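You operate a simulated robot arm through the tools that you are given. There is no shell and no other tool.

You are at the controls of a simulated robot arm. One attempt, no reset.

TASK
Test the switch with the white plunger and sort it by the lamp.
Fine: selector on PART, into the nest, press TEST once, push its plunger; green lamp, green tray; red lamp, red tray. Set down upright: what you pick out.
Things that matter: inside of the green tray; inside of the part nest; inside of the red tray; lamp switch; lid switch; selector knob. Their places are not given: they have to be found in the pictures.

The check looks at the end state, three seconds after you hand in, the way a careful person would. Anything else that was tipped, shoved, dropped, spilled or broken makes it a failure.

THE ROBOT
A 6-joint arm with a two-finger parallel gripper, fixed in place. Base frame: the origin is on the floor under the middle of its stand, x ahead of it, y to its left, z up; the work surface is at about z = 820. Readings come in mm, rad, newtons and seconds.
With the tool pointing down near the work surface it reaches from about 240 to 640 mm from the base axis. Its first joint turns from -1.152 to 1.152 rad. Payload 2.7 kg.
Tool frame: the origin (TCP) lies between the finger pads and is the grasp point; the fingertips stand 23 mm ahead of it; z points along the fingers, y is the line along which they close. The gripper opens to 94 mm. The fingers are 38 mm wide and 10 mm thick; the gripper's body (54 by 96 mm) begins 39 mm behind the TCP.
Orientation is told as [roll, pitch, yaw] about the base's x, y, z axes, in that order, counted from this pose: with the fingers straight down and closing along the base's y, the tool's x points along the base's -x, its y along +y and its z along -z.

THE INTERFACE
- The arm moves only by the tool jog_arm. Its argument "rows" is a list of rows, each a list of 6 numbers: the shift along the tool's x, y, z in units of 25 mm (1.0 is 25 mm), then the turn, a rotation vector about the tool's x, y, z in units of 4 degrees (1.0 is 4 degrees). In form: [[tx, ty, tz, wx, wy, wz], ...]. A call has 1 to 20 rows; each row shifts and turns the commanded pose from where the row before left it, along the tool's axes as they then stand. "claw" is the gripper command, from -1 (shut) to 1 (fully open), values between in proportion, set as the call begins (left out, the last holds). A call with a number of a shift or a turn outside -1 to 1 is refused whole. A row lasts 0.2 s, in which the tool goes at most 50 mm and 0.15 rad; a call with a longer step from one row to the next is refused whole, and so is a gripper value outside its range. Where a pose cannot be reached the arm comes as near as it can. A force on the tool above 40 N (or 10 N above the force at the start of the call, whichever is more), or a blocked arm, ends the call early, and 0.2 s more pass. Each finger travels about 45 mm/s and halts on what it meets, pressing with about 31 N; the grip force reading is that of the motor and also rises with nothing between the fingers. The clock runs only during rows and for 0.2 s after the last one: add rows that do not move to give the fingers time. It gives the time, the measured TCP pose, the force on the tool (base axes), the opening and the grip force at its end, in the units of the frame above (readings bear some noise), with the torque about the TCP (base axes, N m) and any sound that the robot's microphone picked up, and new pictures: "views" is both (left out), scene, wrist or none.
- Cameras (640 x 400 px; columns grow to the right, rows downward): "scene" is fixed at [80.7, -431.2, 1421.1]; the picture's right is [0.75, -0.66, 0.00], its down [-0.33, -0.38, -0.86] and it looks along [0.57, 0.65, -0.50] (base axes); focal length 350 px, centre (320, 200). "wrist" rides on the gripper at [86, 16, -74] in the tool frame; the picture's right is [-0.18, 0.98, 0.00], its down [-0.58, -0.11, -0.81] and it looks along [-0.79, -0.15, 0.59] (tool axes); focal length 243 px, centre (320, 200).
- measure_at(camera, pixels): for up to 12 pixels [column, row] of the newest picture of that camera ("zoom" is the newest enlarged one), the place [x, y, z] in the base frame of the surface seen there, good to about 2 mm, but the place of the scene camera against the robot may be out by one fixed shift of up to 12 mm in any direction. No time passes.
- inspect(camera, box): a new picture of the part [left, top, right, bottom] of that camera's present view, enlarged. No time passes.
- sign_off(): hands the job in; it is judged then, once.

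Open the gripper and draw the arm clear of the work before you hand the job in, unless the task says otherwise.

The tools are called after "Emit:" as a command line: name --pt "numbers of a row" for each row, then --argument value for the rest, lists and objects as JSON in quotes. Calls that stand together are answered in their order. jog_arm: Moves the arm, as the interface text tells. Its arguments: {"type":"object","properties":{"rows":{"type":"array"},"claw":{"type":"number"},"views":{"type":"string","enum":["both","scene","wrist","none"]}},"required":["rows"]} The other tools are called the same way: measure_at (camera, pixels) gives the place of the surface under pixels of a picture; inspect (camera, box) takes an enlarged picture of a part of a camera's view; sign_off () hands the job in.

At the start:

```text
t: 0.0
ee_pos: [330.8, -91.1, 1195.9]
ee_rot: [0.0, 0.0, 0.001]
wrist_force: [1.0, 0.6, 0.1]
moment: [0.0, 0.02, 0.03]
gripper_width: 93.9
grip_force: 0.1
```

scene: 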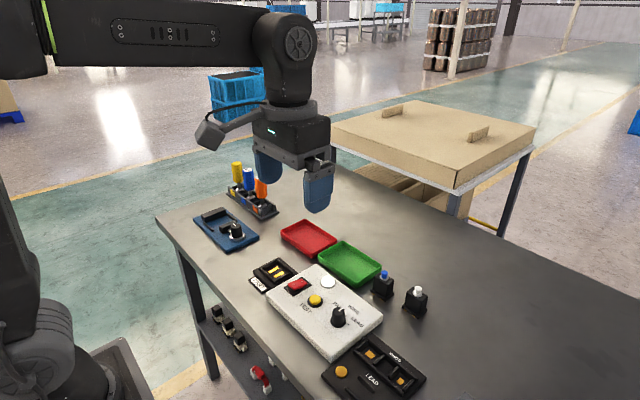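
wrist: 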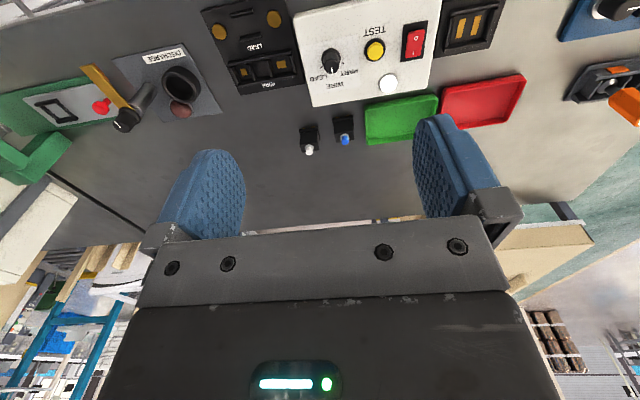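

The scene picture shows a test panel (around 325,305), trays, and two switches (blue plunger near 383,283, white near 416,298). I take enlarged pictures of both views to read the labels.

Emit:
inspect --camera "scene" --box '[240, 210, 440, 400]'

Emit:
inspect --camera "wrist" --box '[190, 0, 540, 180]'

```text
2.11 times, centred on (340, 305) of scene
```

zoom: 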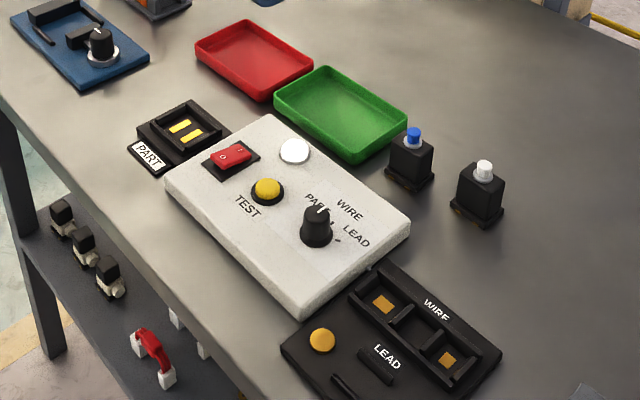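

```text
1.83 times, centred on (365, 90) of wrist
```

zoom: 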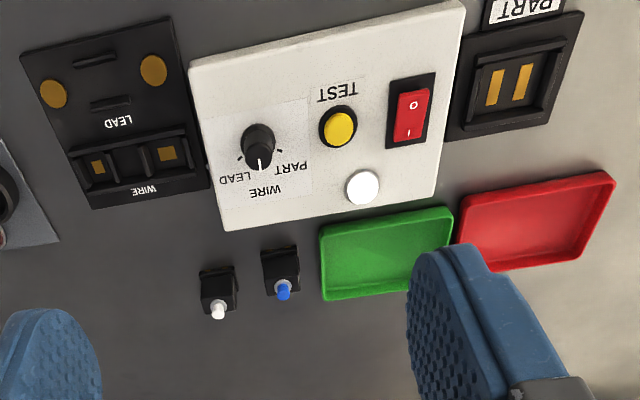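

The selector's white mark and the rocker need a closer look. I enlarge the panel in both views.

Emit:
inspect --camera "scene" --box '[310, 285, 380, 330]'

Emit:
inspect --camera "scene" --box '[240, 250, 350, 320]'

Emit:
inspect --camera "wrist" --box '[300, 30, 380, 90]'

Emit:
inspect --camera "wrist" --box '[280, 100, 380, 160]'

```text
8.89 times, centred on (345, 308) of scene
```

zoom: 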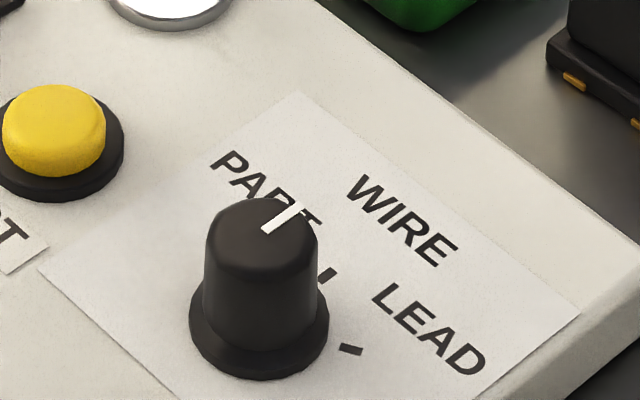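

```text
5.71 times, centred on (295, 285) of scene
```

zoom: 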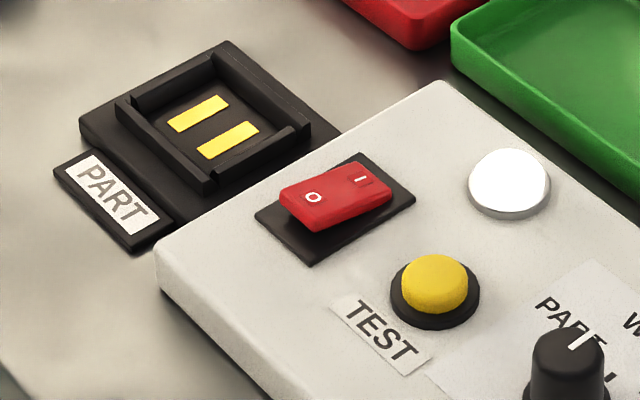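

```text
6.67 times, centred on (340, 60) of wrist
```

zoom: 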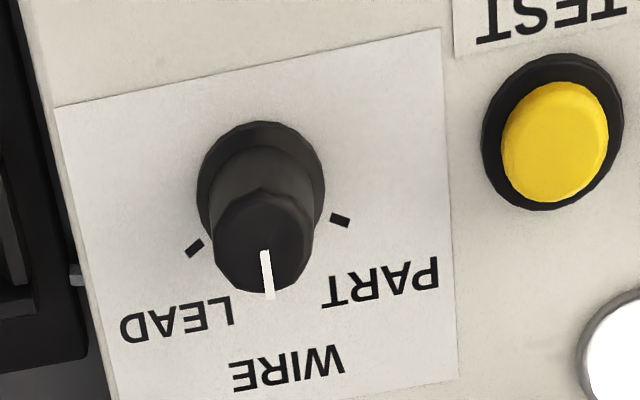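

```text
6.40 times, centred on (330, 130) of wrist
```

zoom: 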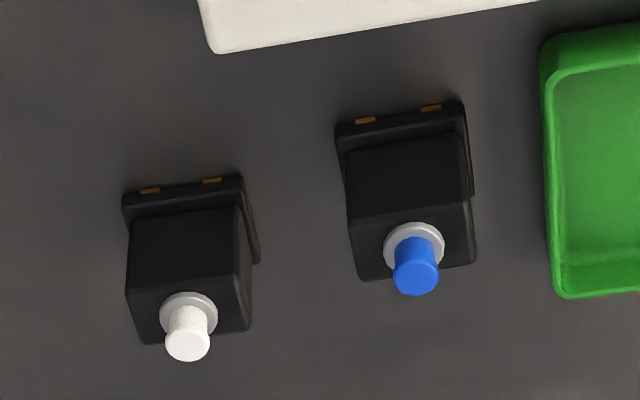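

The knob's white mark points to WIRE (the middle). I measure the important places with the wrist camera: knob, TEST, lamp, rocker, nest, trays and switches.

Emit:
measure_at --camera "wrist" --pixels '[[332, 67], [375, 50], [388, 84], [413, 40], [471, 25], [400, 118], [482, 100], [309, 150], [344, 139], [308, 136], [342, 124], [310, 98]]'

Emit:
measure_at --camera "scene" --pixels '[[340, 308], [316, 300], [328, 282], [299, 285], [275, 271], [349, 262], [308, 237], [419, 289], [385, 274], [416, 300], [382, 285], [340, 345]]'

```text
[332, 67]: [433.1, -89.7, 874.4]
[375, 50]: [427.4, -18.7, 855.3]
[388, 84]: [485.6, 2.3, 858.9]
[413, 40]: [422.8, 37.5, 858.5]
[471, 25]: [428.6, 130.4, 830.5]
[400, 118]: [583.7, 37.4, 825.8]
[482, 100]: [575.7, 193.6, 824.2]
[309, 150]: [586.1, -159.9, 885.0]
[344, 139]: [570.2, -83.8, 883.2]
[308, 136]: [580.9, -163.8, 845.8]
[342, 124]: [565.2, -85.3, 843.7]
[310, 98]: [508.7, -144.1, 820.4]
```

```text
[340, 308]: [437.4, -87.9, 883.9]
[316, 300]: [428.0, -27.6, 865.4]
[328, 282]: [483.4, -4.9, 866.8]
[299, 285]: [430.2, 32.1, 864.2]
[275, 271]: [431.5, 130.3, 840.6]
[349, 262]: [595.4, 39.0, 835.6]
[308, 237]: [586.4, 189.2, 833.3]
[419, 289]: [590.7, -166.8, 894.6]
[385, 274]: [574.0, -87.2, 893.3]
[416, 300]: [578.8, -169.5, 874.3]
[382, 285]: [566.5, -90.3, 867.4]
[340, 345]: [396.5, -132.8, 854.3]
```

Wrist measurements place the knob near (433, -90), TEST near (427, -19), the nest near (429, 130) and the white switch near (586, -160). I lower the tool to about z=1020 for a closer look before touching anything.

Emit:
jog_arm --pt "0 0 1 0 0 0" --pt "0 0 1 0 0 0" --pt "0 0 1 0 0 0" --pt "0 0 1 0 0 0" --pt "0 0 1 0 0 0" --pt "0 0 1 0 0 0" --pt "0 0 1 0 0 0" --pt "0 0 0 0 0 0" --claw 0.06

```text
t: 1.8
ee_pos: [331.5, -93.5, 1020.8]
ee_rot: [0.0, -0.001, -0.001]
wrist_force: [0.2, 0.6, 0.6]
moment: [0.03, -0.04, 0.01]
gripper_width: 49.6
grip_force: 0.1
```

scene: 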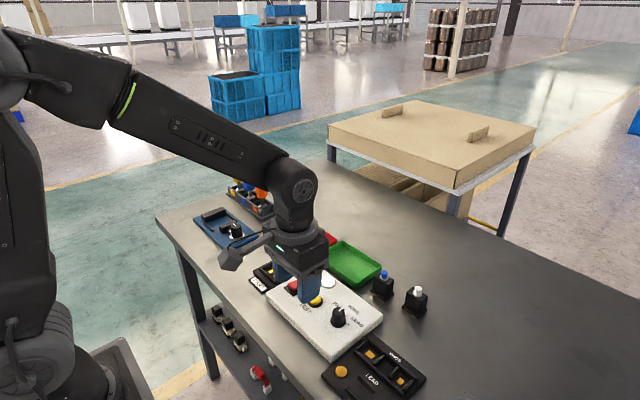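
wrist: 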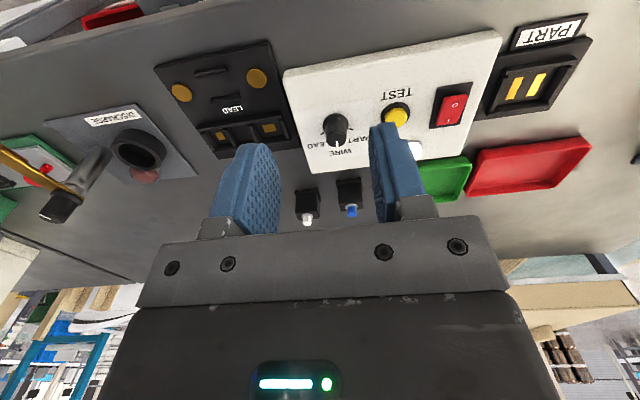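

The knob now sits at (336,128) in the wrist view. I enlarge the knob area to measure its centre and the tick marks.

Emit:
inspect --camera "wrist" --box '[290, 90, 390, 170]'

```text
5.00 times, centred on (340, 130) of wrist
```

zoom: 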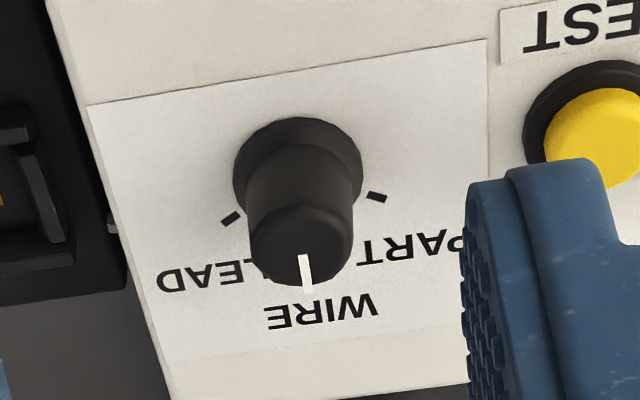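

Emit:
measure_at --camera "zoom" --pixels '[[377, 197], [231, 217], [303, 260], [306, 289], [236, 170], [360, 170], [301, 118], [252, 240], [352, 240], [200, 130], [420, 100], [410, 340]]'

```text
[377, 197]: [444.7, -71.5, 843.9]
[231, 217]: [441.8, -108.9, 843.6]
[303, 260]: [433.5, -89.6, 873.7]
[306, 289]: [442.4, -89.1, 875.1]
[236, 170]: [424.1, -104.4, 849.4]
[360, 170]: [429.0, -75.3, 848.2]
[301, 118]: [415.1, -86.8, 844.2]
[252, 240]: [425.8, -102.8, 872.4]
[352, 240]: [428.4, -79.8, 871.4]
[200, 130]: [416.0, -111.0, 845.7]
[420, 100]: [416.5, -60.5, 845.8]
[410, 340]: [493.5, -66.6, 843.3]
```

Knob axis is about (430.5, -90), top z≈874, panel top z≈845; PART tick at (444.7,-71.5), so the turn needed is about +55° seen from above. I move above the knob with the fingers pre-turned by -28° and then take a reading.

Emit:
jog_arm --pt "-1 0 0 0 0 0" --pt "-1 0 0 0 0 0" --pt "-1 0 0 0 0 0" --pt "-0.96 0.08 0 0 0 0" --pt "0 0 1 0 0 0" --pt "0 0 1 0 0 0" --pt "0 0 1 0 0 0" --pt "0 0 0.6 0 0 0" --pt "0 0 0 0 0 0"

```text
t: 3.8
ee_pos: [430.1, -87.7, 931.7]
ee_rot: [0.0, 0.0, 0.001]
wrist_force: [0.4, -0.2, 0.6]
moment: [0.03, 0.0, -0.02]
gripper_width: 49.9
grip_force: 0.1
```

scene: 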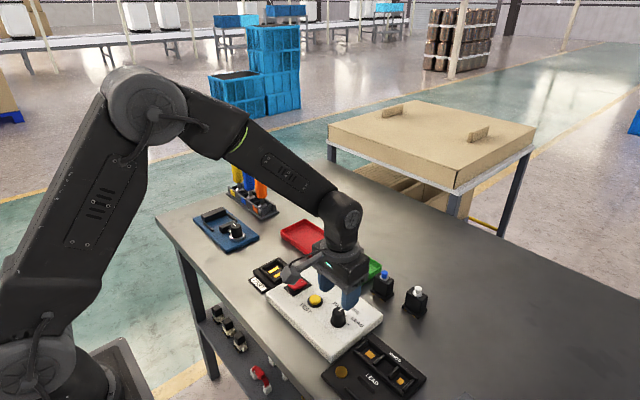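
wrist: 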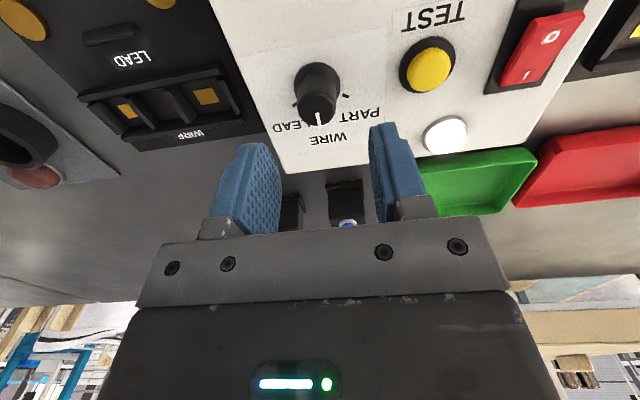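

The knob is at (317,90) in the wrist view and closer now. I measure it again to refine the centre.

Emit:
inspect --camera "wrist" --box '[260, 40, 380, 150]'

```text
3.64 times, centred on (320, 95) of wrist
```

zoom: 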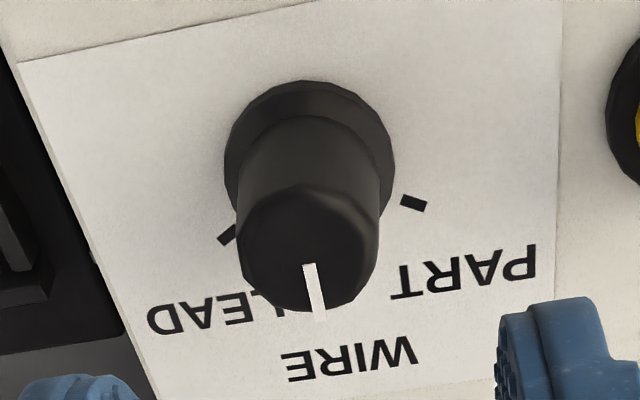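

Emit:
measure_at --camera "zoom" --pixels '[[413, 203], [226, 236], [308, 268], [319, 315], [228, 170], [392, 170], [303, 84], [240, 245], [376, 245], [310, 190], [450, 150], [308, 310]]'

```text
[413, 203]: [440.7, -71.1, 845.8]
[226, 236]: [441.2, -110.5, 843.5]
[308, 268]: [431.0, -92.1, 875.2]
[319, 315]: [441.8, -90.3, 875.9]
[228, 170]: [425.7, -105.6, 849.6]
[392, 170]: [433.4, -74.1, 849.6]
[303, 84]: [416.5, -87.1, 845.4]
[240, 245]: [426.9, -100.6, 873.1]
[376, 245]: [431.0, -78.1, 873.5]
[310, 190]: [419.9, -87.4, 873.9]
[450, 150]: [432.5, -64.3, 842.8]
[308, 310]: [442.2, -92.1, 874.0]
```

Refined knob centre ≈ (431, -90), top z≈874, skirt top z≈850; PART tick at roughly +60°. I turn the gripper -30° and go down around the knob with the fingertips at about z=854.

Emit:
jog_arm --pt "-0.036 -0.024 0 0 0 0.9" --pt "0 0 0 0 0 0.9" --pt "0 0 0 0 0 0.95" --pt "0 0 0 0 0 0.95" --pt "0 0 0 0 0 0.95" --pt "0 0 0 0 0 0.95" --pt "0 0 0 0 0 0.95" --pt "0 0 0 0 0 0.95" --pt "0 0 0.7 0 0 0" --pt "0 0 0.7 0 0 0" --pt "0 0 0.5 0 0 0" --pt "0 0 0.26 0 0 0" --pt "0 0 0 0 0 0"

```text
t: 6.6
ee_pos: [432.0, -87.8, 877.8]
ee_rot: [0.001, 0.0, -0.523]
wrist_force: [0.7, 1.3, 0.4]
moment: [-0.04, -0.01, 0.0]
gripper_width: 49.8
grip_force: 0.1
```

scene: 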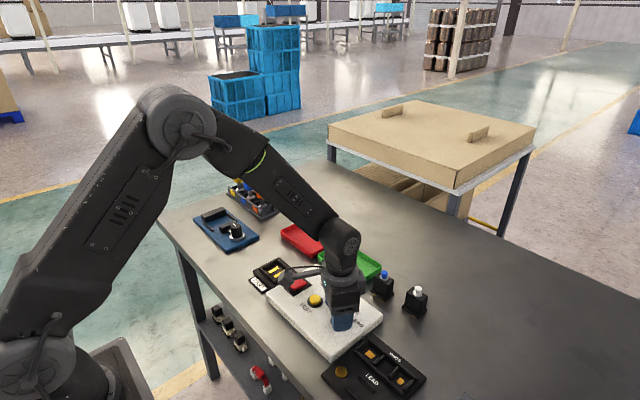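
wrist: 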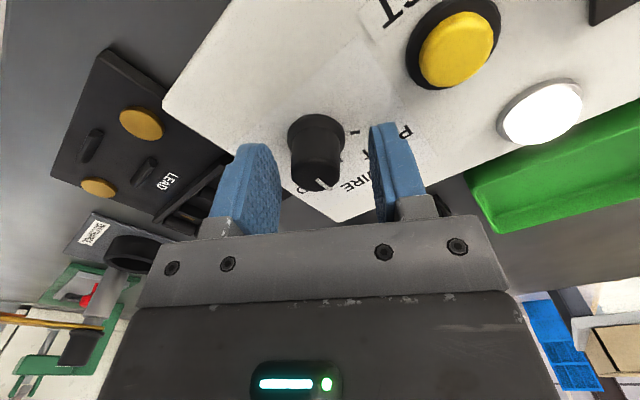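

The knob appears between the fingers, its top around (314,170), slightly left of the middle (320,182). I enlarge to check the centring before closing.

Emit:
inspect --camera "wrist" --box '[230, 90, 410, 210]'

Emit:
measure_at --camera "wrist" --pixels '[[292, 165], [339, 165], [316, 158], [320, 183], [313, 188], [290, 150], [343, 135]]'

```text
3.33 times, centred on (320, 150) of wrist
```

zoom: 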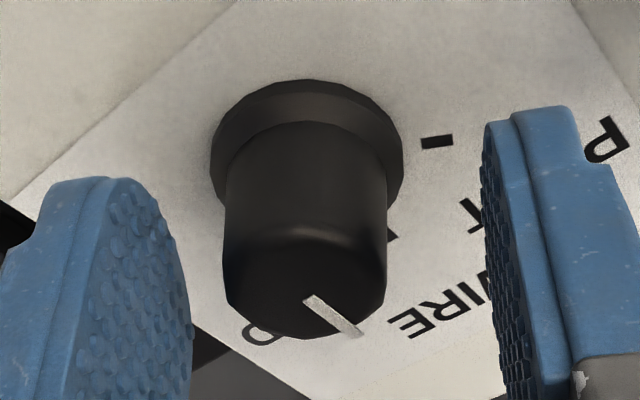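

```text
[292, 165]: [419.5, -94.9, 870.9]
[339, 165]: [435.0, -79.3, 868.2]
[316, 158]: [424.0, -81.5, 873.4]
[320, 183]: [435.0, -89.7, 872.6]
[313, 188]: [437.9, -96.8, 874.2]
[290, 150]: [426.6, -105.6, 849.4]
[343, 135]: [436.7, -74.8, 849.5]
```

The knob sits about 2.5 mm toward the left finger, so I shift the tool by -2.5 mm along its y and close the fingers on the knob.

Emit:
jog_arm --pt "0 -0.1 0 0 0 0" --pt "0 0 0 0 0 0" --pt "0 0 0 0 0 0" --views "none"

Emit:
jog_arm --pt "0 0 0 0 0 0" --pt "0 0 0 0 0 0" --pt "0 0 0 0 0 0" --pt "0 0 0 0 0 0" --pt "0 0 0 0 0 0" --claw -1

```text
t: 7.4
ee_pos: [430.1, -92.0, 877.7]
ee_rot: [0.001, 0.001, -0.524]
wrist_force: [-0.3, 0.0, 0.0]
moment: [-0.01, -0.01, 0.02]
gripper_width: 49.8
grip_force: 0.1
```

```text
t: 8.6
ee_pos: [430.3, -90.3, 876.7]
ee_rot: [0.0, -0.001, -0.524]
wrist_force: [3.4, 7.1, -0.9]
moment: [-0.39, 0.17, 0.0]
gripper_width: 25.6
grip_force: 45.1
```

scene: 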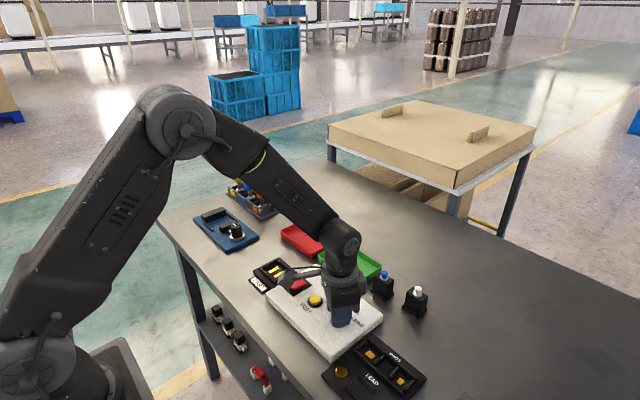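
wrist: 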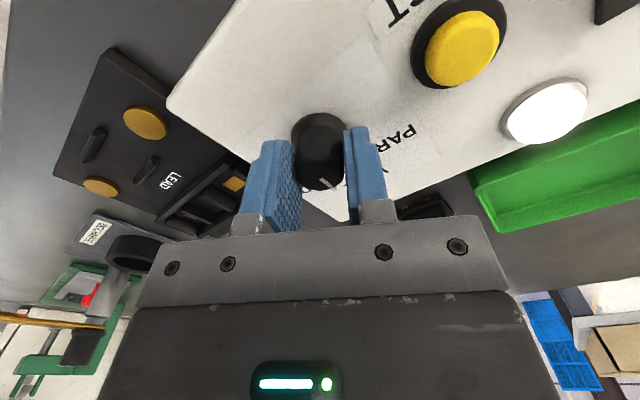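

The knob is gripped (opening 25.6 mm). I turn it counter-clockwise seen from above (tool -z) by 56° toward PART and look.

Emit:
jog_arm --pt "0 0.02 0 0 0 -1" --pt "0 0 0 0 0 -1" --pt "0 0 0 0 0 -1" --pt "0 0 0 0 0 -1" --pt "0 0 0 0 0 -1" --pt "0 0 0 0 0 -1" --pt "0 0 0 0 0 -1" --pt "0 0 0 0 0 -1" --pt "0 0 0 0 0 -1" --pt "0 0 0 0 0 -1" --pt "0 0 0 0 0 -1" --pt "0 0 0 0 0 -1" --pt "0 0 0 0 0 -1" --pt "0 0 0 0 0 -1" --pt "0 0 0 0 0 0"

```text
t: 11.8
ee_pos: [430.1, -90.0, 875.9]
ee_rot: [0.002, 0.0, 0.455]
wrist_force: [1.8, 10.4, 8.1]
moment: [0.61, 0.01, 0.02]
gripper_width: 25.9
grip_force: 45.0
```

scene: 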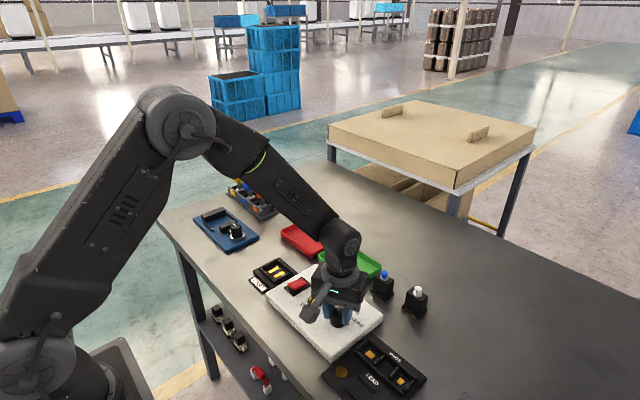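
wrist: 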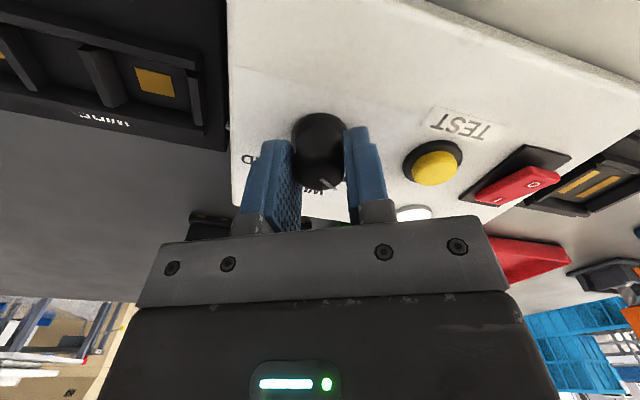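

The gripper now stands at yaw +26° and the mark at (326,183) stayed fixed relative to the fingers, so the knob turned about 56°. I open the fingers, raise and look at where the mark stands.

Emit:
jog_arm --pt "0 0 0 0 0 0" --pt "0 0 0 0 0 0" --pt "0 0 0 0 0 0" --pt "0 0 -1 0 0 0" --pt "0 0 -1 0 0 0" --pt "0 0 0 0 0 0" --claw 0.06

Emit:
inspect --camera "wrist" --box '[230, 40, 410, 200]'

Emit:
inspect --camera "scene" --box '[310, 285, 380, 330]'

```text
t: 13.2
ee_pos: [431.5, -91.7, 927.2]
ee_rot: [-0.001, 0.0, 0.452]
wrist_force: [0.0, -0.3, 0.3]
moment: [-0.01, 0.01, 0.0]
gripper_width: 49.7
grip_force: 0.0
```

scene: 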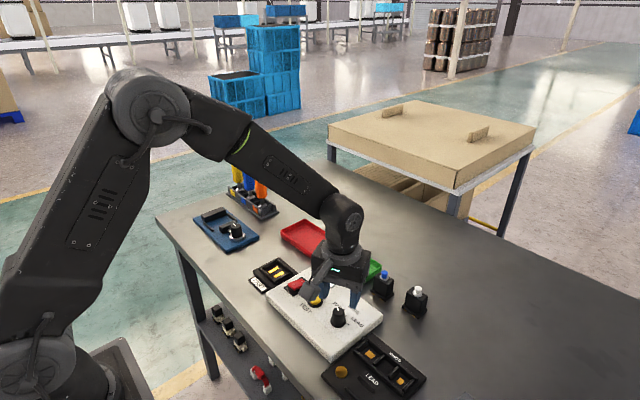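
wrist: 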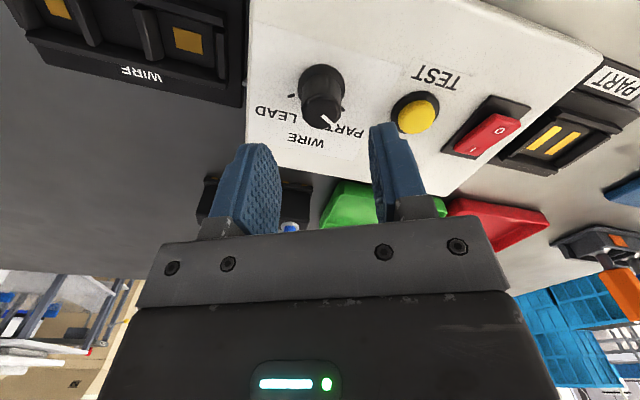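

```text
2.50 times, centred on (320, 120) of wrist
```

zoom: 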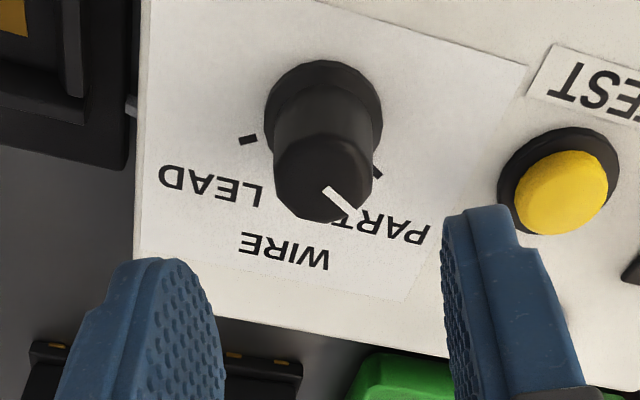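

```text
8.89 times, centred on (345, 308) of scene
```

zoom: 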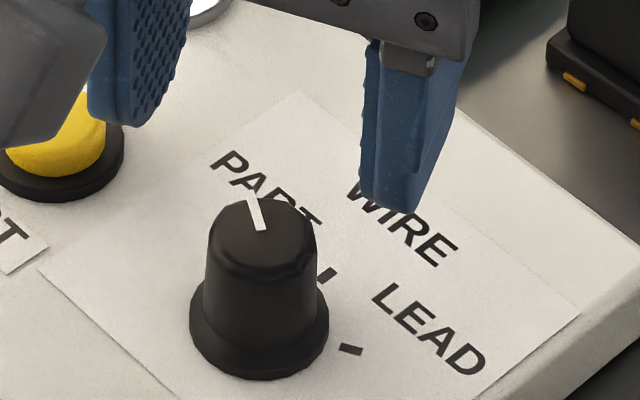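

The mark has turned to PART side. I measure the mark's ends and the two ticks to compare the angles.

Emit:
inspect --camera "wrist" --box '[280, 50, 360, 135]'

```text
4.71 times, centred on (320, 92) of wrist
```

zoom: 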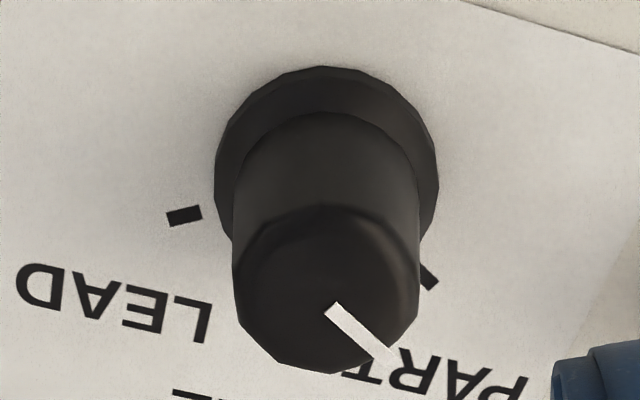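

Emit:
measure_at --camera "zoom" --pixels '[[332, 307], [355, 328], [375, 345], [433, 281], [184, 215], [240, 290], [415, 290], [325, 210], [305, 368], [218, 165], [437, 165], [325, 70]]'

```text
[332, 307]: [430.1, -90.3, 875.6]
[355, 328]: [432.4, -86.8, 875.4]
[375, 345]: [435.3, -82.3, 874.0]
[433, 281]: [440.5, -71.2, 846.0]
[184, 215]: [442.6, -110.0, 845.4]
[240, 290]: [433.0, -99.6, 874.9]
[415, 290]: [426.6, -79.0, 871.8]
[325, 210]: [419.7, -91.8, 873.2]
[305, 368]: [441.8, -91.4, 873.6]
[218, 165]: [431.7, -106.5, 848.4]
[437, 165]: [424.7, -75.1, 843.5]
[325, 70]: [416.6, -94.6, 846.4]
```

Mark direction is about 57° while the PART tick is at about 62° (ticks ±60°, centre about +2°). I go down again, grip, and turn about 4.5° more to line it up properly.

Emit:
jog_arm --pt "0 0 1 0 0 0" --pt "0 0 1 0 0 0" --pt "0 0 0 0 0 0" --views "none"

Emit:
jog_arm --pt "0 0 0 0 0 0" --pt "0 0 0 0 0 0" --pt "0 0 0 0 0 0" --pt "0 0 0 0 0 0" --pt "0 0 0 0 0 0" --pt "0 0 0 0 0 -0.6" --pt "0 0 0 0 0 -0.6" --pt "0 0 0 0 0 0" --claw -1 --views "wrist"

Emit:
jog_arm --pt "0 0 0 0 0 0" --pt "0 0 0 0 0 0" --pt "0 0 0 0 0 0" --pt "0 0 -1 0 0 0" --pt "0 0 -1 0 0 0" --pt "0 0 0 0 0 0" --claw 0.06

Emit:
inspect --camera "wrist" --box '[280, 50, 360, 135]'

```text
t: 14.0
ee_pos: [431.1, -91.8, 876.5]
ee_rot: [0.0, 0.0, 0.453]
wrist_force: [0.3, 0.6, -1.0]
moment: [0.0, 0.0, 0.0]
gripper_width: 49.8
grip_force: 0.0
```

```text
t: 15.8
ee_pos: [429.3, -89.2, 877.6]
ee_rot: [0.001, 0.001, 0.537]
wrist_force: [-0.1, 11.1, -7.3]
moment: [-0.16, -0.34, -0.52]
gripper_width: 25.9
grip_force: 45.6
```

wrist: 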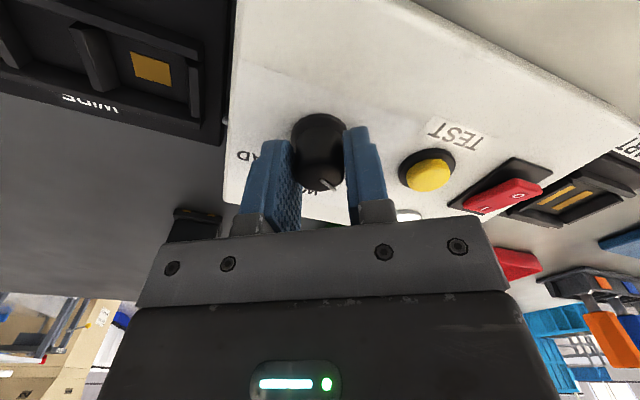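

```text
t: 17.2
ee_pos: [431.2, -90.7, 928.1]
ee_rot: [0.0, 0.0, 0.538]
wrist_force: [-0.8, 0.8, 0.5]
moment: [-0.05, 0.02, -0.03]
gripper_width: 49.7
grip_force: 0.0
```

scene: 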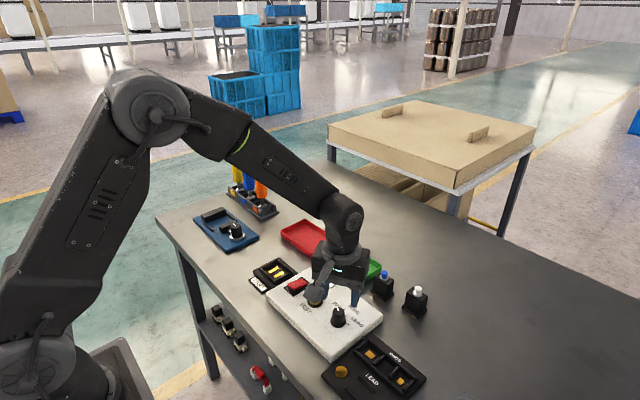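
wrist: 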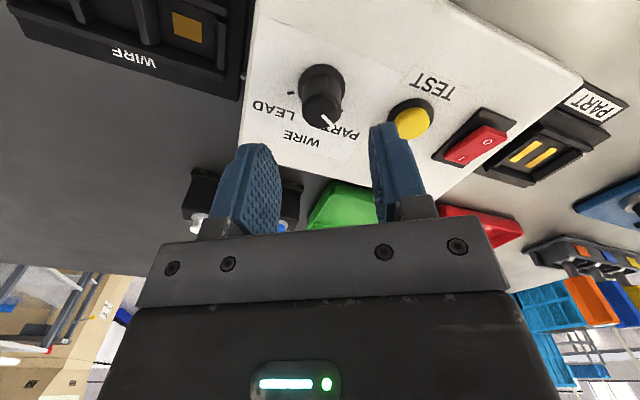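

```text
4.71 times, centred on (320, 92) of wrist
```

zoom: 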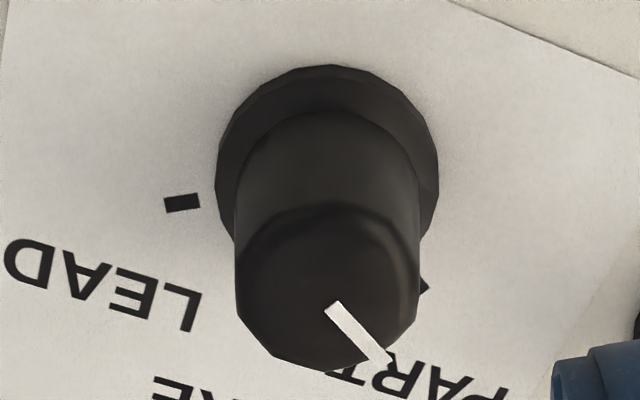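

The mark now points at the PART tick. I raise, turn the gripper back to yaw 0, and move toward the white switch for a closer look at it and its blue neighbour.

Emit:
jog_arm --pt "0 0 -1 0 0 0.963" --pt "0 0 -1 0 0 0.963" --pt "0 0 0 0 0 0.963" --pt "0 0 0 0 0 0.963" --pt "0 0 0 0 0 0.963" --pt "0 0 0 0 0 0.963" --pt "0 0 0 0 0 0.963" --pt "0 0 0 0 0 0.963" --pt "-0.7 -0.9 0 0 0 0" --pt "-0.7 -0.9 0 0 0 0" --pt "-0.6 -1 0 0 0 0" --pt "0 0 0 0 0 0" --claw 0.3

Emit:
inspect --camera "wrist" --box '[240, 60, 440, 185]'

```text
t: 19.8
ee_pos: [480.5, -161.2, 977.4]
ee_rot: [-0.001, 0.0, -0.001]
wrist_force: [-0.2, 0.0, -0.4]
moment: [0.0, -0.01, 0.02]
gripper_width: 61.0
grip_force: 0.2
```

scene: 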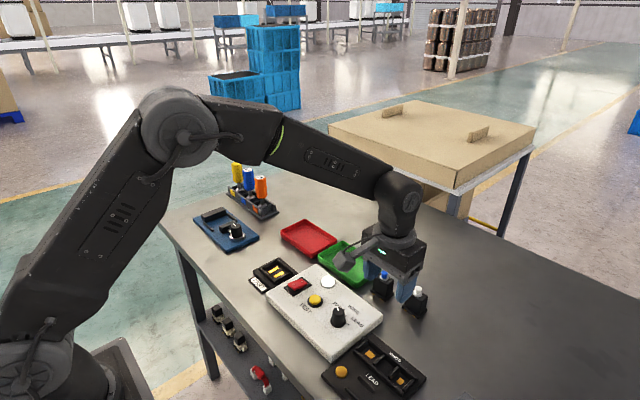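
wrist: 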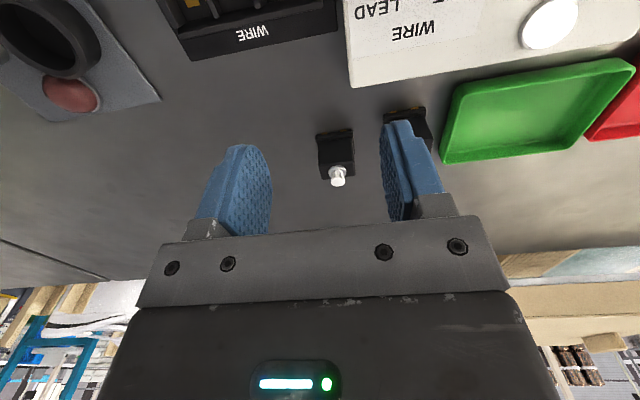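

```text
3.20 times, centred on (340, 122) of wrist
```

zoom: 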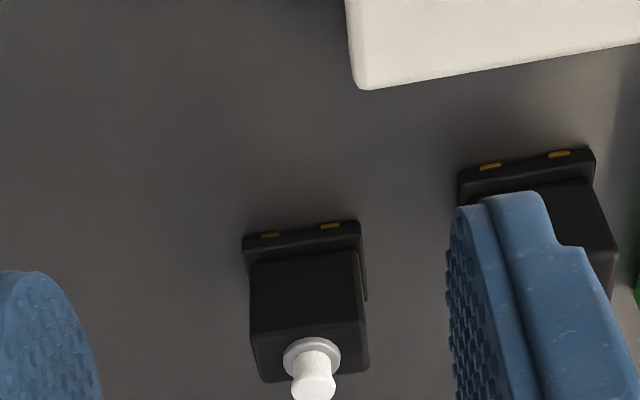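

The white switch is at (336,155). I enlarge it to measure its faces, flange and plunger.

Emit:
inspect --camera "wrist" --box '[300, 115, 375, 195]'

```text
5.00 times, centred on (338, 155) of wrist
```

zoom: 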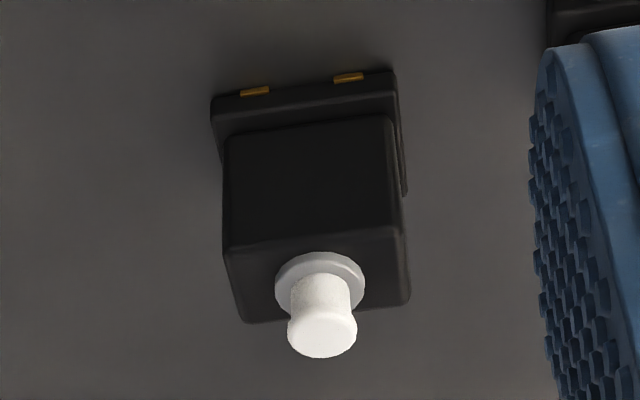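

Emit:
measure_at --camera "zoom" --pixels '[[212, 115], [393, 85], [228, 148], [388, 128], [228, 243], [395, 225], [243, 318], [405, 297], [322, 338], [404, 188], [320, 262], [255, 92]]'

Emit:
measure_at --camera "zoom" --pixels '[[348, 78], [300, 105], [300, 190], [250, 280], [390, 270], [277, 285], [364, 285], [290, 335], [355, 330], [300, 85], [214, 100], [395, 72]]'

```text
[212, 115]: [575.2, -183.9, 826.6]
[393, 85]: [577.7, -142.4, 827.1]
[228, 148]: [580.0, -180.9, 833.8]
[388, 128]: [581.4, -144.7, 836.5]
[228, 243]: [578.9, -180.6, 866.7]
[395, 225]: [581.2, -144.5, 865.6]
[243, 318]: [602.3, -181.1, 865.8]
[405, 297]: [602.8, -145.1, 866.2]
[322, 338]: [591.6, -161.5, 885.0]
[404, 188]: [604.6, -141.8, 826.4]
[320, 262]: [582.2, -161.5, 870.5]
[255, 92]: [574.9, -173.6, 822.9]
```

```text
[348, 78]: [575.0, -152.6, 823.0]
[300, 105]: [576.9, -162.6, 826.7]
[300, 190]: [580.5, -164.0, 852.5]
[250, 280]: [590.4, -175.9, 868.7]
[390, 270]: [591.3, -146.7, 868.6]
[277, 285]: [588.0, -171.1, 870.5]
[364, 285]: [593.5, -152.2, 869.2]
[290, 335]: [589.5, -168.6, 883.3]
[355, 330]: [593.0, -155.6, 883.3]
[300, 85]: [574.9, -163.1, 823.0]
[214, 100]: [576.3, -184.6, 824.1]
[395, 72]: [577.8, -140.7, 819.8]
```

The switch body spans x≈580–603, y≈-181 to -145 (36 mm wide, top z≈867), flange about 43 mm wide with top z≈829, plunger top z≈885, yaw about -3°. Before gripping I go over to the nest to measure its opening and yaw.

Emit:
jog_arm --pt "0.9 1 0 0 0 0" --pt "0.9 1 0 0 0 0" --pt "0.9 1 0 0 0 0" --pt "0.9 1 0 0 0 0" --pt "0.9 1 0 0 0 0" --pt "0.9 1 0 0 0 0" --pt "0.2 1 0 0 0 0" --pt "0 1 0 0 0 0" --pt "0 1 0 0 0 0" --pt "0 1 0 0 0 0" --pt "0 1 0 0 0 0" --pt "0 0.7 0 0 0 0" --pt "0 0 0 0 0 0"

Emit:
inspect --camera "wrist" --box '[240, 40, 440, 165]'

Emit:
inspect --camera "scene" --box '[240, 250, 310, 295]'

```text
t: 22.6
ee_pos: [340.3, 131.1, 977.8]
ee_rot: [0.001, -0.002, 0.0]
wrist_force: [0.4, -0.5, 0.4]
moment: [-0.03, 0.01, 0.03]
gripper_width: 61.1
grip_force: 0.1
```

scene: 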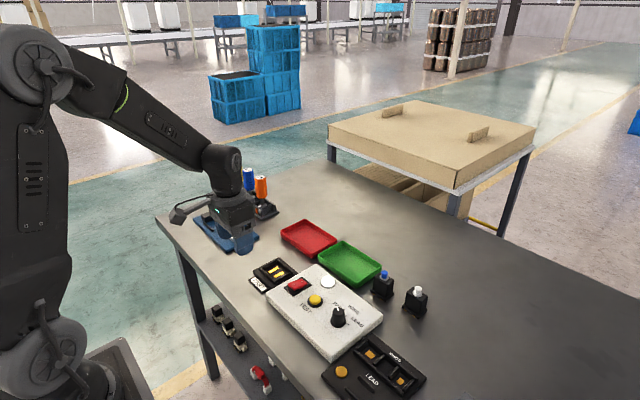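
wrist: 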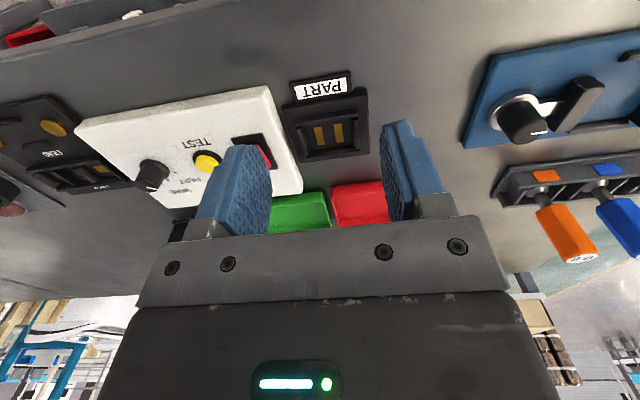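

```text
3.20 times, centred on (340, 102) of wrist
```

zoom: 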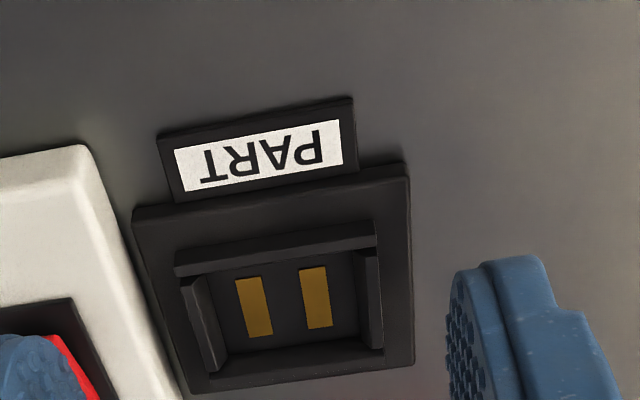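

```text
8.89 times, centred on (275, 272) of scene
```

zoom: 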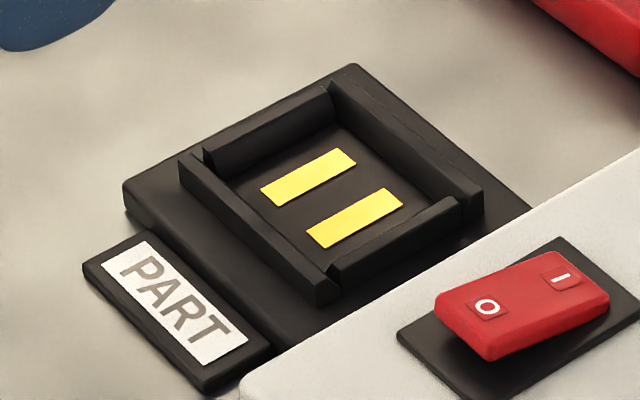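

The nest is at (332,130) in the wrist view with two gold strips. I enlarge and measure its walls, floor and rims.

Emit:
inspect --camera "wrist" --box '[280, 85, 375, 165]'

```text
5.00 times, centred on (328, 125) of wrist
```

zoom: 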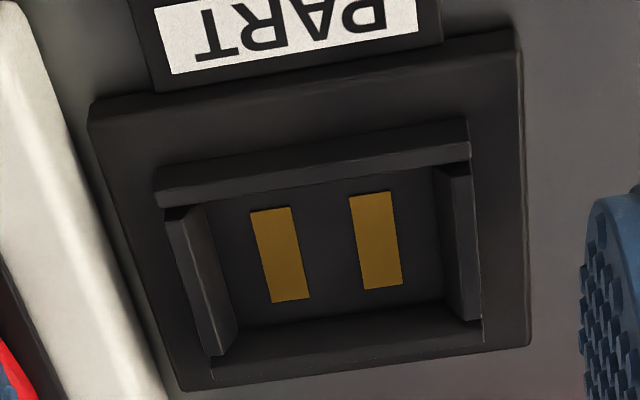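

Emit:
measure_at --camera "zoom" --pixels '[[270, 212], [290, 300], [372, 195], [382, 286], [320, 250], [310, 160], [320, 183], [310, 340], [310, 365], [190, 270], [232, 290], [462, 250]]'

Emit:
measure_at --camera "zoom" --pixels '[[440, 250], [160, 185], [468, 140], [160, 203], [468, 158], [212, 358], [480, 322], [95, 110], [515, 40], [185, 385], [525, 340], [236, 325]]'

```text
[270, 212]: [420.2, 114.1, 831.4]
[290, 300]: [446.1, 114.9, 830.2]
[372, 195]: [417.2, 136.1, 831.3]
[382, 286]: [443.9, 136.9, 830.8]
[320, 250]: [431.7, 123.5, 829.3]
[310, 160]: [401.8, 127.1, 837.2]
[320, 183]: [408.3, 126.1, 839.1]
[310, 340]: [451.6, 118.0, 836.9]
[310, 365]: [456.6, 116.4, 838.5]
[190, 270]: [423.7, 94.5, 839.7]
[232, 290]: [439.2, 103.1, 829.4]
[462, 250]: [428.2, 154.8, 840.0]
```

```text
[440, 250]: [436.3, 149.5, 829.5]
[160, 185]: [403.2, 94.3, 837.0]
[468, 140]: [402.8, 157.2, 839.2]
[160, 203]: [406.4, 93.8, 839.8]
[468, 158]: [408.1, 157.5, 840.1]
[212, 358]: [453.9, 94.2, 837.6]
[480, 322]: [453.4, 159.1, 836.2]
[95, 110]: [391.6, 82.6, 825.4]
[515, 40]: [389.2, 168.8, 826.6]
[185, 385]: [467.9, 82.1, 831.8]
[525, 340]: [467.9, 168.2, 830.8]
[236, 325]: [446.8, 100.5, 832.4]
```

Nest floor z≈829.7, wall tops z≈840, strips at y≈114.5 and 136.5, yaw about 0. I enlarge the white switch in the scene view to measure its flange depth.

Emit:
inspect --camera "scene" --box '[395, 280, 440, 320]'

```text
10.00 times, centred on (418, 300) of scene
```

zoom: 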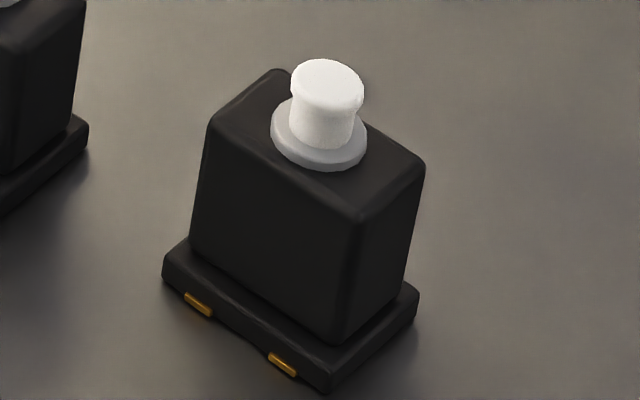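

Emit:
measure_at --camera "zoom" --pixels '[[330, 375], [416, 295], [165, 262], [330, 388], [415, 312], [345, 335], [405, 275], [195, 240], [355, 220], [420, 170], [212, 120], [280, 72]]'

Emit:
measure_at --camera "zoom" --pixels '[[328, 85], [197, 305], [283, 365], [272, 130], [366, 140], [320, 165], [340, 330], [280, 200]]'

```text
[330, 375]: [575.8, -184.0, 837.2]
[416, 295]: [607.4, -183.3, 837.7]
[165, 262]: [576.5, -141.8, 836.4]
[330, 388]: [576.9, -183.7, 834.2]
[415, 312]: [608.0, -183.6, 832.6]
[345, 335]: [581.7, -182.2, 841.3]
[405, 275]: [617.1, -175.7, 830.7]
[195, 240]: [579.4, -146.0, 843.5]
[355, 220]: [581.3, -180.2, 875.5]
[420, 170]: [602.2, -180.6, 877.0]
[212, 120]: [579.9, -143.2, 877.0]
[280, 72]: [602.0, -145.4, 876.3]
```

```text
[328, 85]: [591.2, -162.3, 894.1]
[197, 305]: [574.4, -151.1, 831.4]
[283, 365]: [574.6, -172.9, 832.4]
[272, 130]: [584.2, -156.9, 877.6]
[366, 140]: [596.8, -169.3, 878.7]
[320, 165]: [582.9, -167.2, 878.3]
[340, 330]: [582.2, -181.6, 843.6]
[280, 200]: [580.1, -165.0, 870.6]
```

Flange is about 32 × 42 mm, body 23 × 36 mm. I need the nest's inner size more exactly, so I enlarge the nest once more and measure along a column and a row.

Emit:
inspect --camera "wrist" --box '[305, 110, 385, 165]'

Emit:
inspect --camera "wrist" --box '[300, 105, 380, 160]'

```text
7.27 times, centred on (345, 138) of wrist
```

zoom: 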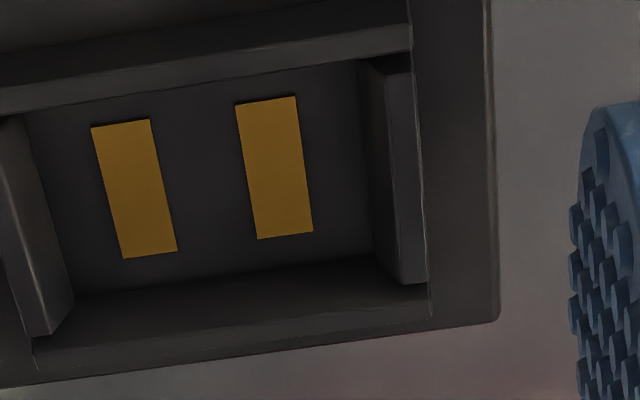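

```text
7.27 times, centred on (340, 132) of wrist
```

zoom: 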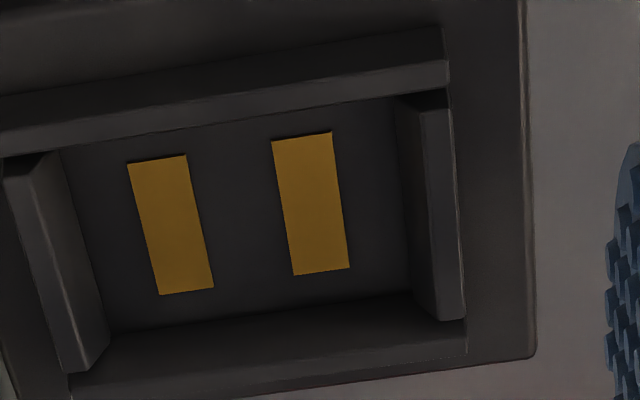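

Emit:
measure_at --camera "zoom" --pixels '[[240, 90], [240, 105], [240, 118], [240, 130], [240, 290], [240, 308], [240, 318], [240, 330], [240, 345], [240, 358], [240, 368], [240, 375]]'

Emit:
measure_at --camera "zoom" --pixels '[[20, 230], [32, 230], [45, 230], [60, 230], [75, 230], [88, 230], [100, 230], [405, 230], [412, 230], [422, 230], [432, 230], [450, 230]]'

```text
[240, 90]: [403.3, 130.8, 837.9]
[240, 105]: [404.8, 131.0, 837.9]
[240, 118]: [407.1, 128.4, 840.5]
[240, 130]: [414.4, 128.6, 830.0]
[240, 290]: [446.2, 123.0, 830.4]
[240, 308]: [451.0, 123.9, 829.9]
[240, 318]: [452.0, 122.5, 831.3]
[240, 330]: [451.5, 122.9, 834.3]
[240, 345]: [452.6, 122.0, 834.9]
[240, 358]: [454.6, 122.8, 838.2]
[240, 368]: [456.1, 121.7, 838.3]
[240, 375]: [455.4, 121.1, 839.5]
```

```text
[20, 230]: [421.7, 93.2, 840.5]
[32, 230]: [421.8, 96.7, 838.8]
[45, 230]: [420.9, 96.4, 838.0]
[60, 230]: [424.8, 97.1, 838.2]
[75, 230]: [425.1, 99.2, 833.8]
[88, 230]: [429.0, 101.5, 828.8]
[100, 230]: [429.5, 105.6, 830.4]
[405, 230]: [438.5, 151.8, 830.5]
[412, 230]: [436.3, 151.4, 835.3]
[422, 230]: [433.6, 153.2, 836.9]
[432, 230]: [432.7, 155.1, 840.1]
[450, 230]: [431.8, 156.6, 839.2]
```

Nest floor spans about x 411–451, y 101–151, centre ≈ (431.5, 125.7), with about 4 mm clearance around the flange. I check the rocker's tilt (O and I ends) to know whether the tester is powered.

Emit:
inspect --camera "scene" --box '[280, 268, 320, 300]'

Emit:
measure_at --camera "scene" --pixels '[[294, 287], [303, 282], [298, 285], [328, 282], [316, 299], [287, 290], [311, 281]]'

```text
12.50 times, centred on (300, 284) of scene
```

zoom: 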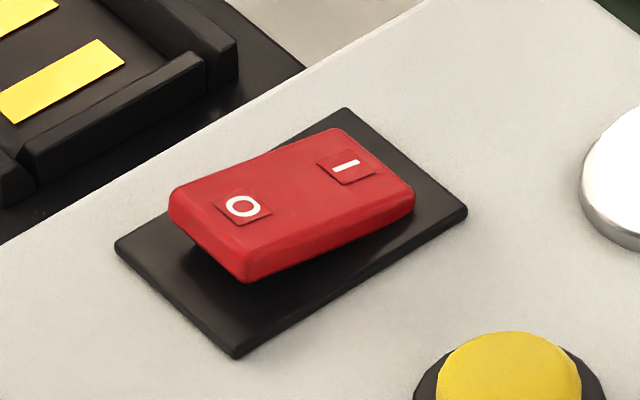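

```text
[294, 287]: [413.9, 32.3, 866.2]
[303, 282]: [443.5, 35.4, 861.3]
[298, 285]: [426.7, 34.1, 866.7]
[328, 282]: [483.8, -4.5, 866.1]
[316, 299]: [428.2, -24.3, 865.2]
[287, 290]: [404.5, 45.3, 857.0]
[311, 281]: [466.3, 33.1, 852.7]
```

The I end of the rocker is lower (z 861 vs 866), so the tester is on. I move over the white switch at height 977 for a check before descending.

Emit:
jog_arm --pt "-0.837 -0.98 0 0 0 0" --pt "-0.837 -0.98 0 0 0 0" --pt "-0.837 -0.98 0 0 0 0" --pt "-0.837 -0.98 0 0 0 0" --pt "-0.837 -0.98 0 0 0 0" --pt "-0.837 -0.98 0 0 0 0" --pt "-0.837 -0.98 0 0 0 0" --pt "-0.837 -0.98 0 0 0 0" --pt "-0.837 -0.98 0 0 0 0" --pt "-0.837 -0.98 0 0 0 0" --pt "-0.837 -0.98 0 0 0 0" --pt "-0.837 -0.98 0 0 0 0" --pt "0 0 1 0 0 0.375" --pt "0 0 0.6 0 0 0" --pt "0 0 0 0 0 0"

Emit:
inspect --camera "wrist" --box '[240, 70, 420, 220]'

```text
t: 25.8
ee_pos: [591.1, -162.3, 937.0]
ee_rot: [0.0, 0.002, -0.027]
wrist_force: [0.2, 1.1, 0.0]
moment: [-0.03, 0.04, -0.02]
gripper_width: 61.2
grip_force: 0.1
```

scene: 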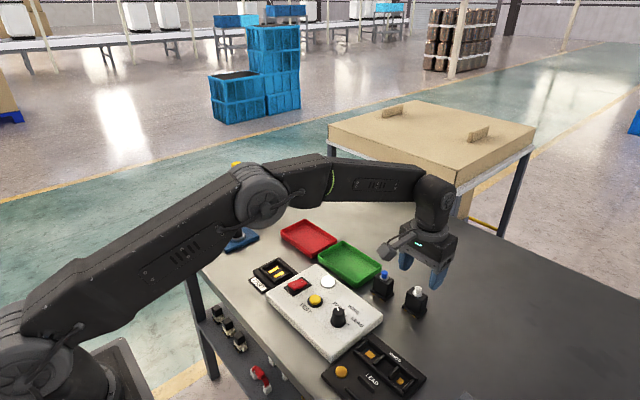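
wrist: 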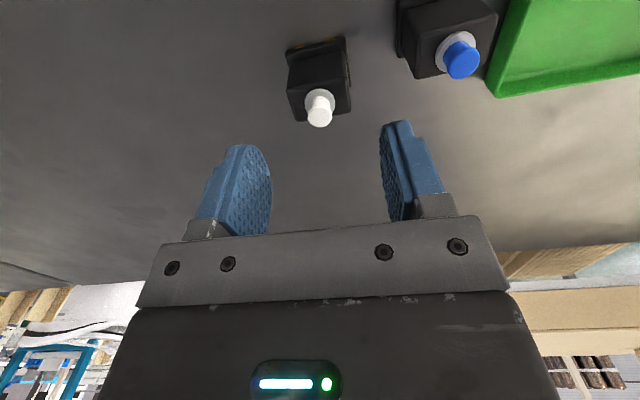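

```text
2.67 times, centred on (330, 145) of wrist
```

zoom: 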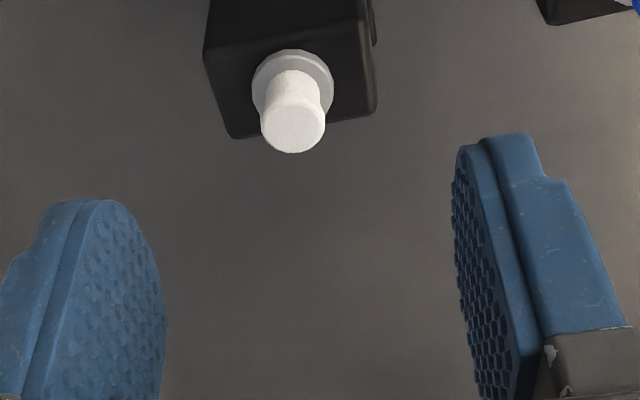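

The plunger top at (320,113) is just where a point straight below the tool should appear. I measure the body's corners once more for its centre and yaw.

Emit:
inspect --camera "wrist" --box '[275, 25, 365, 135]'

```text
3.64 times, centred on (320, 80) of wrist
```

zoom: 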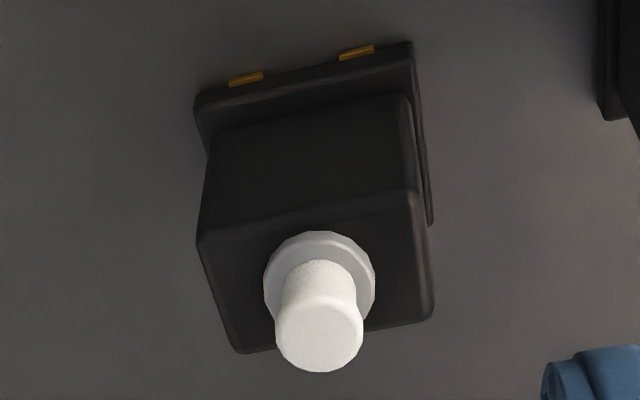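

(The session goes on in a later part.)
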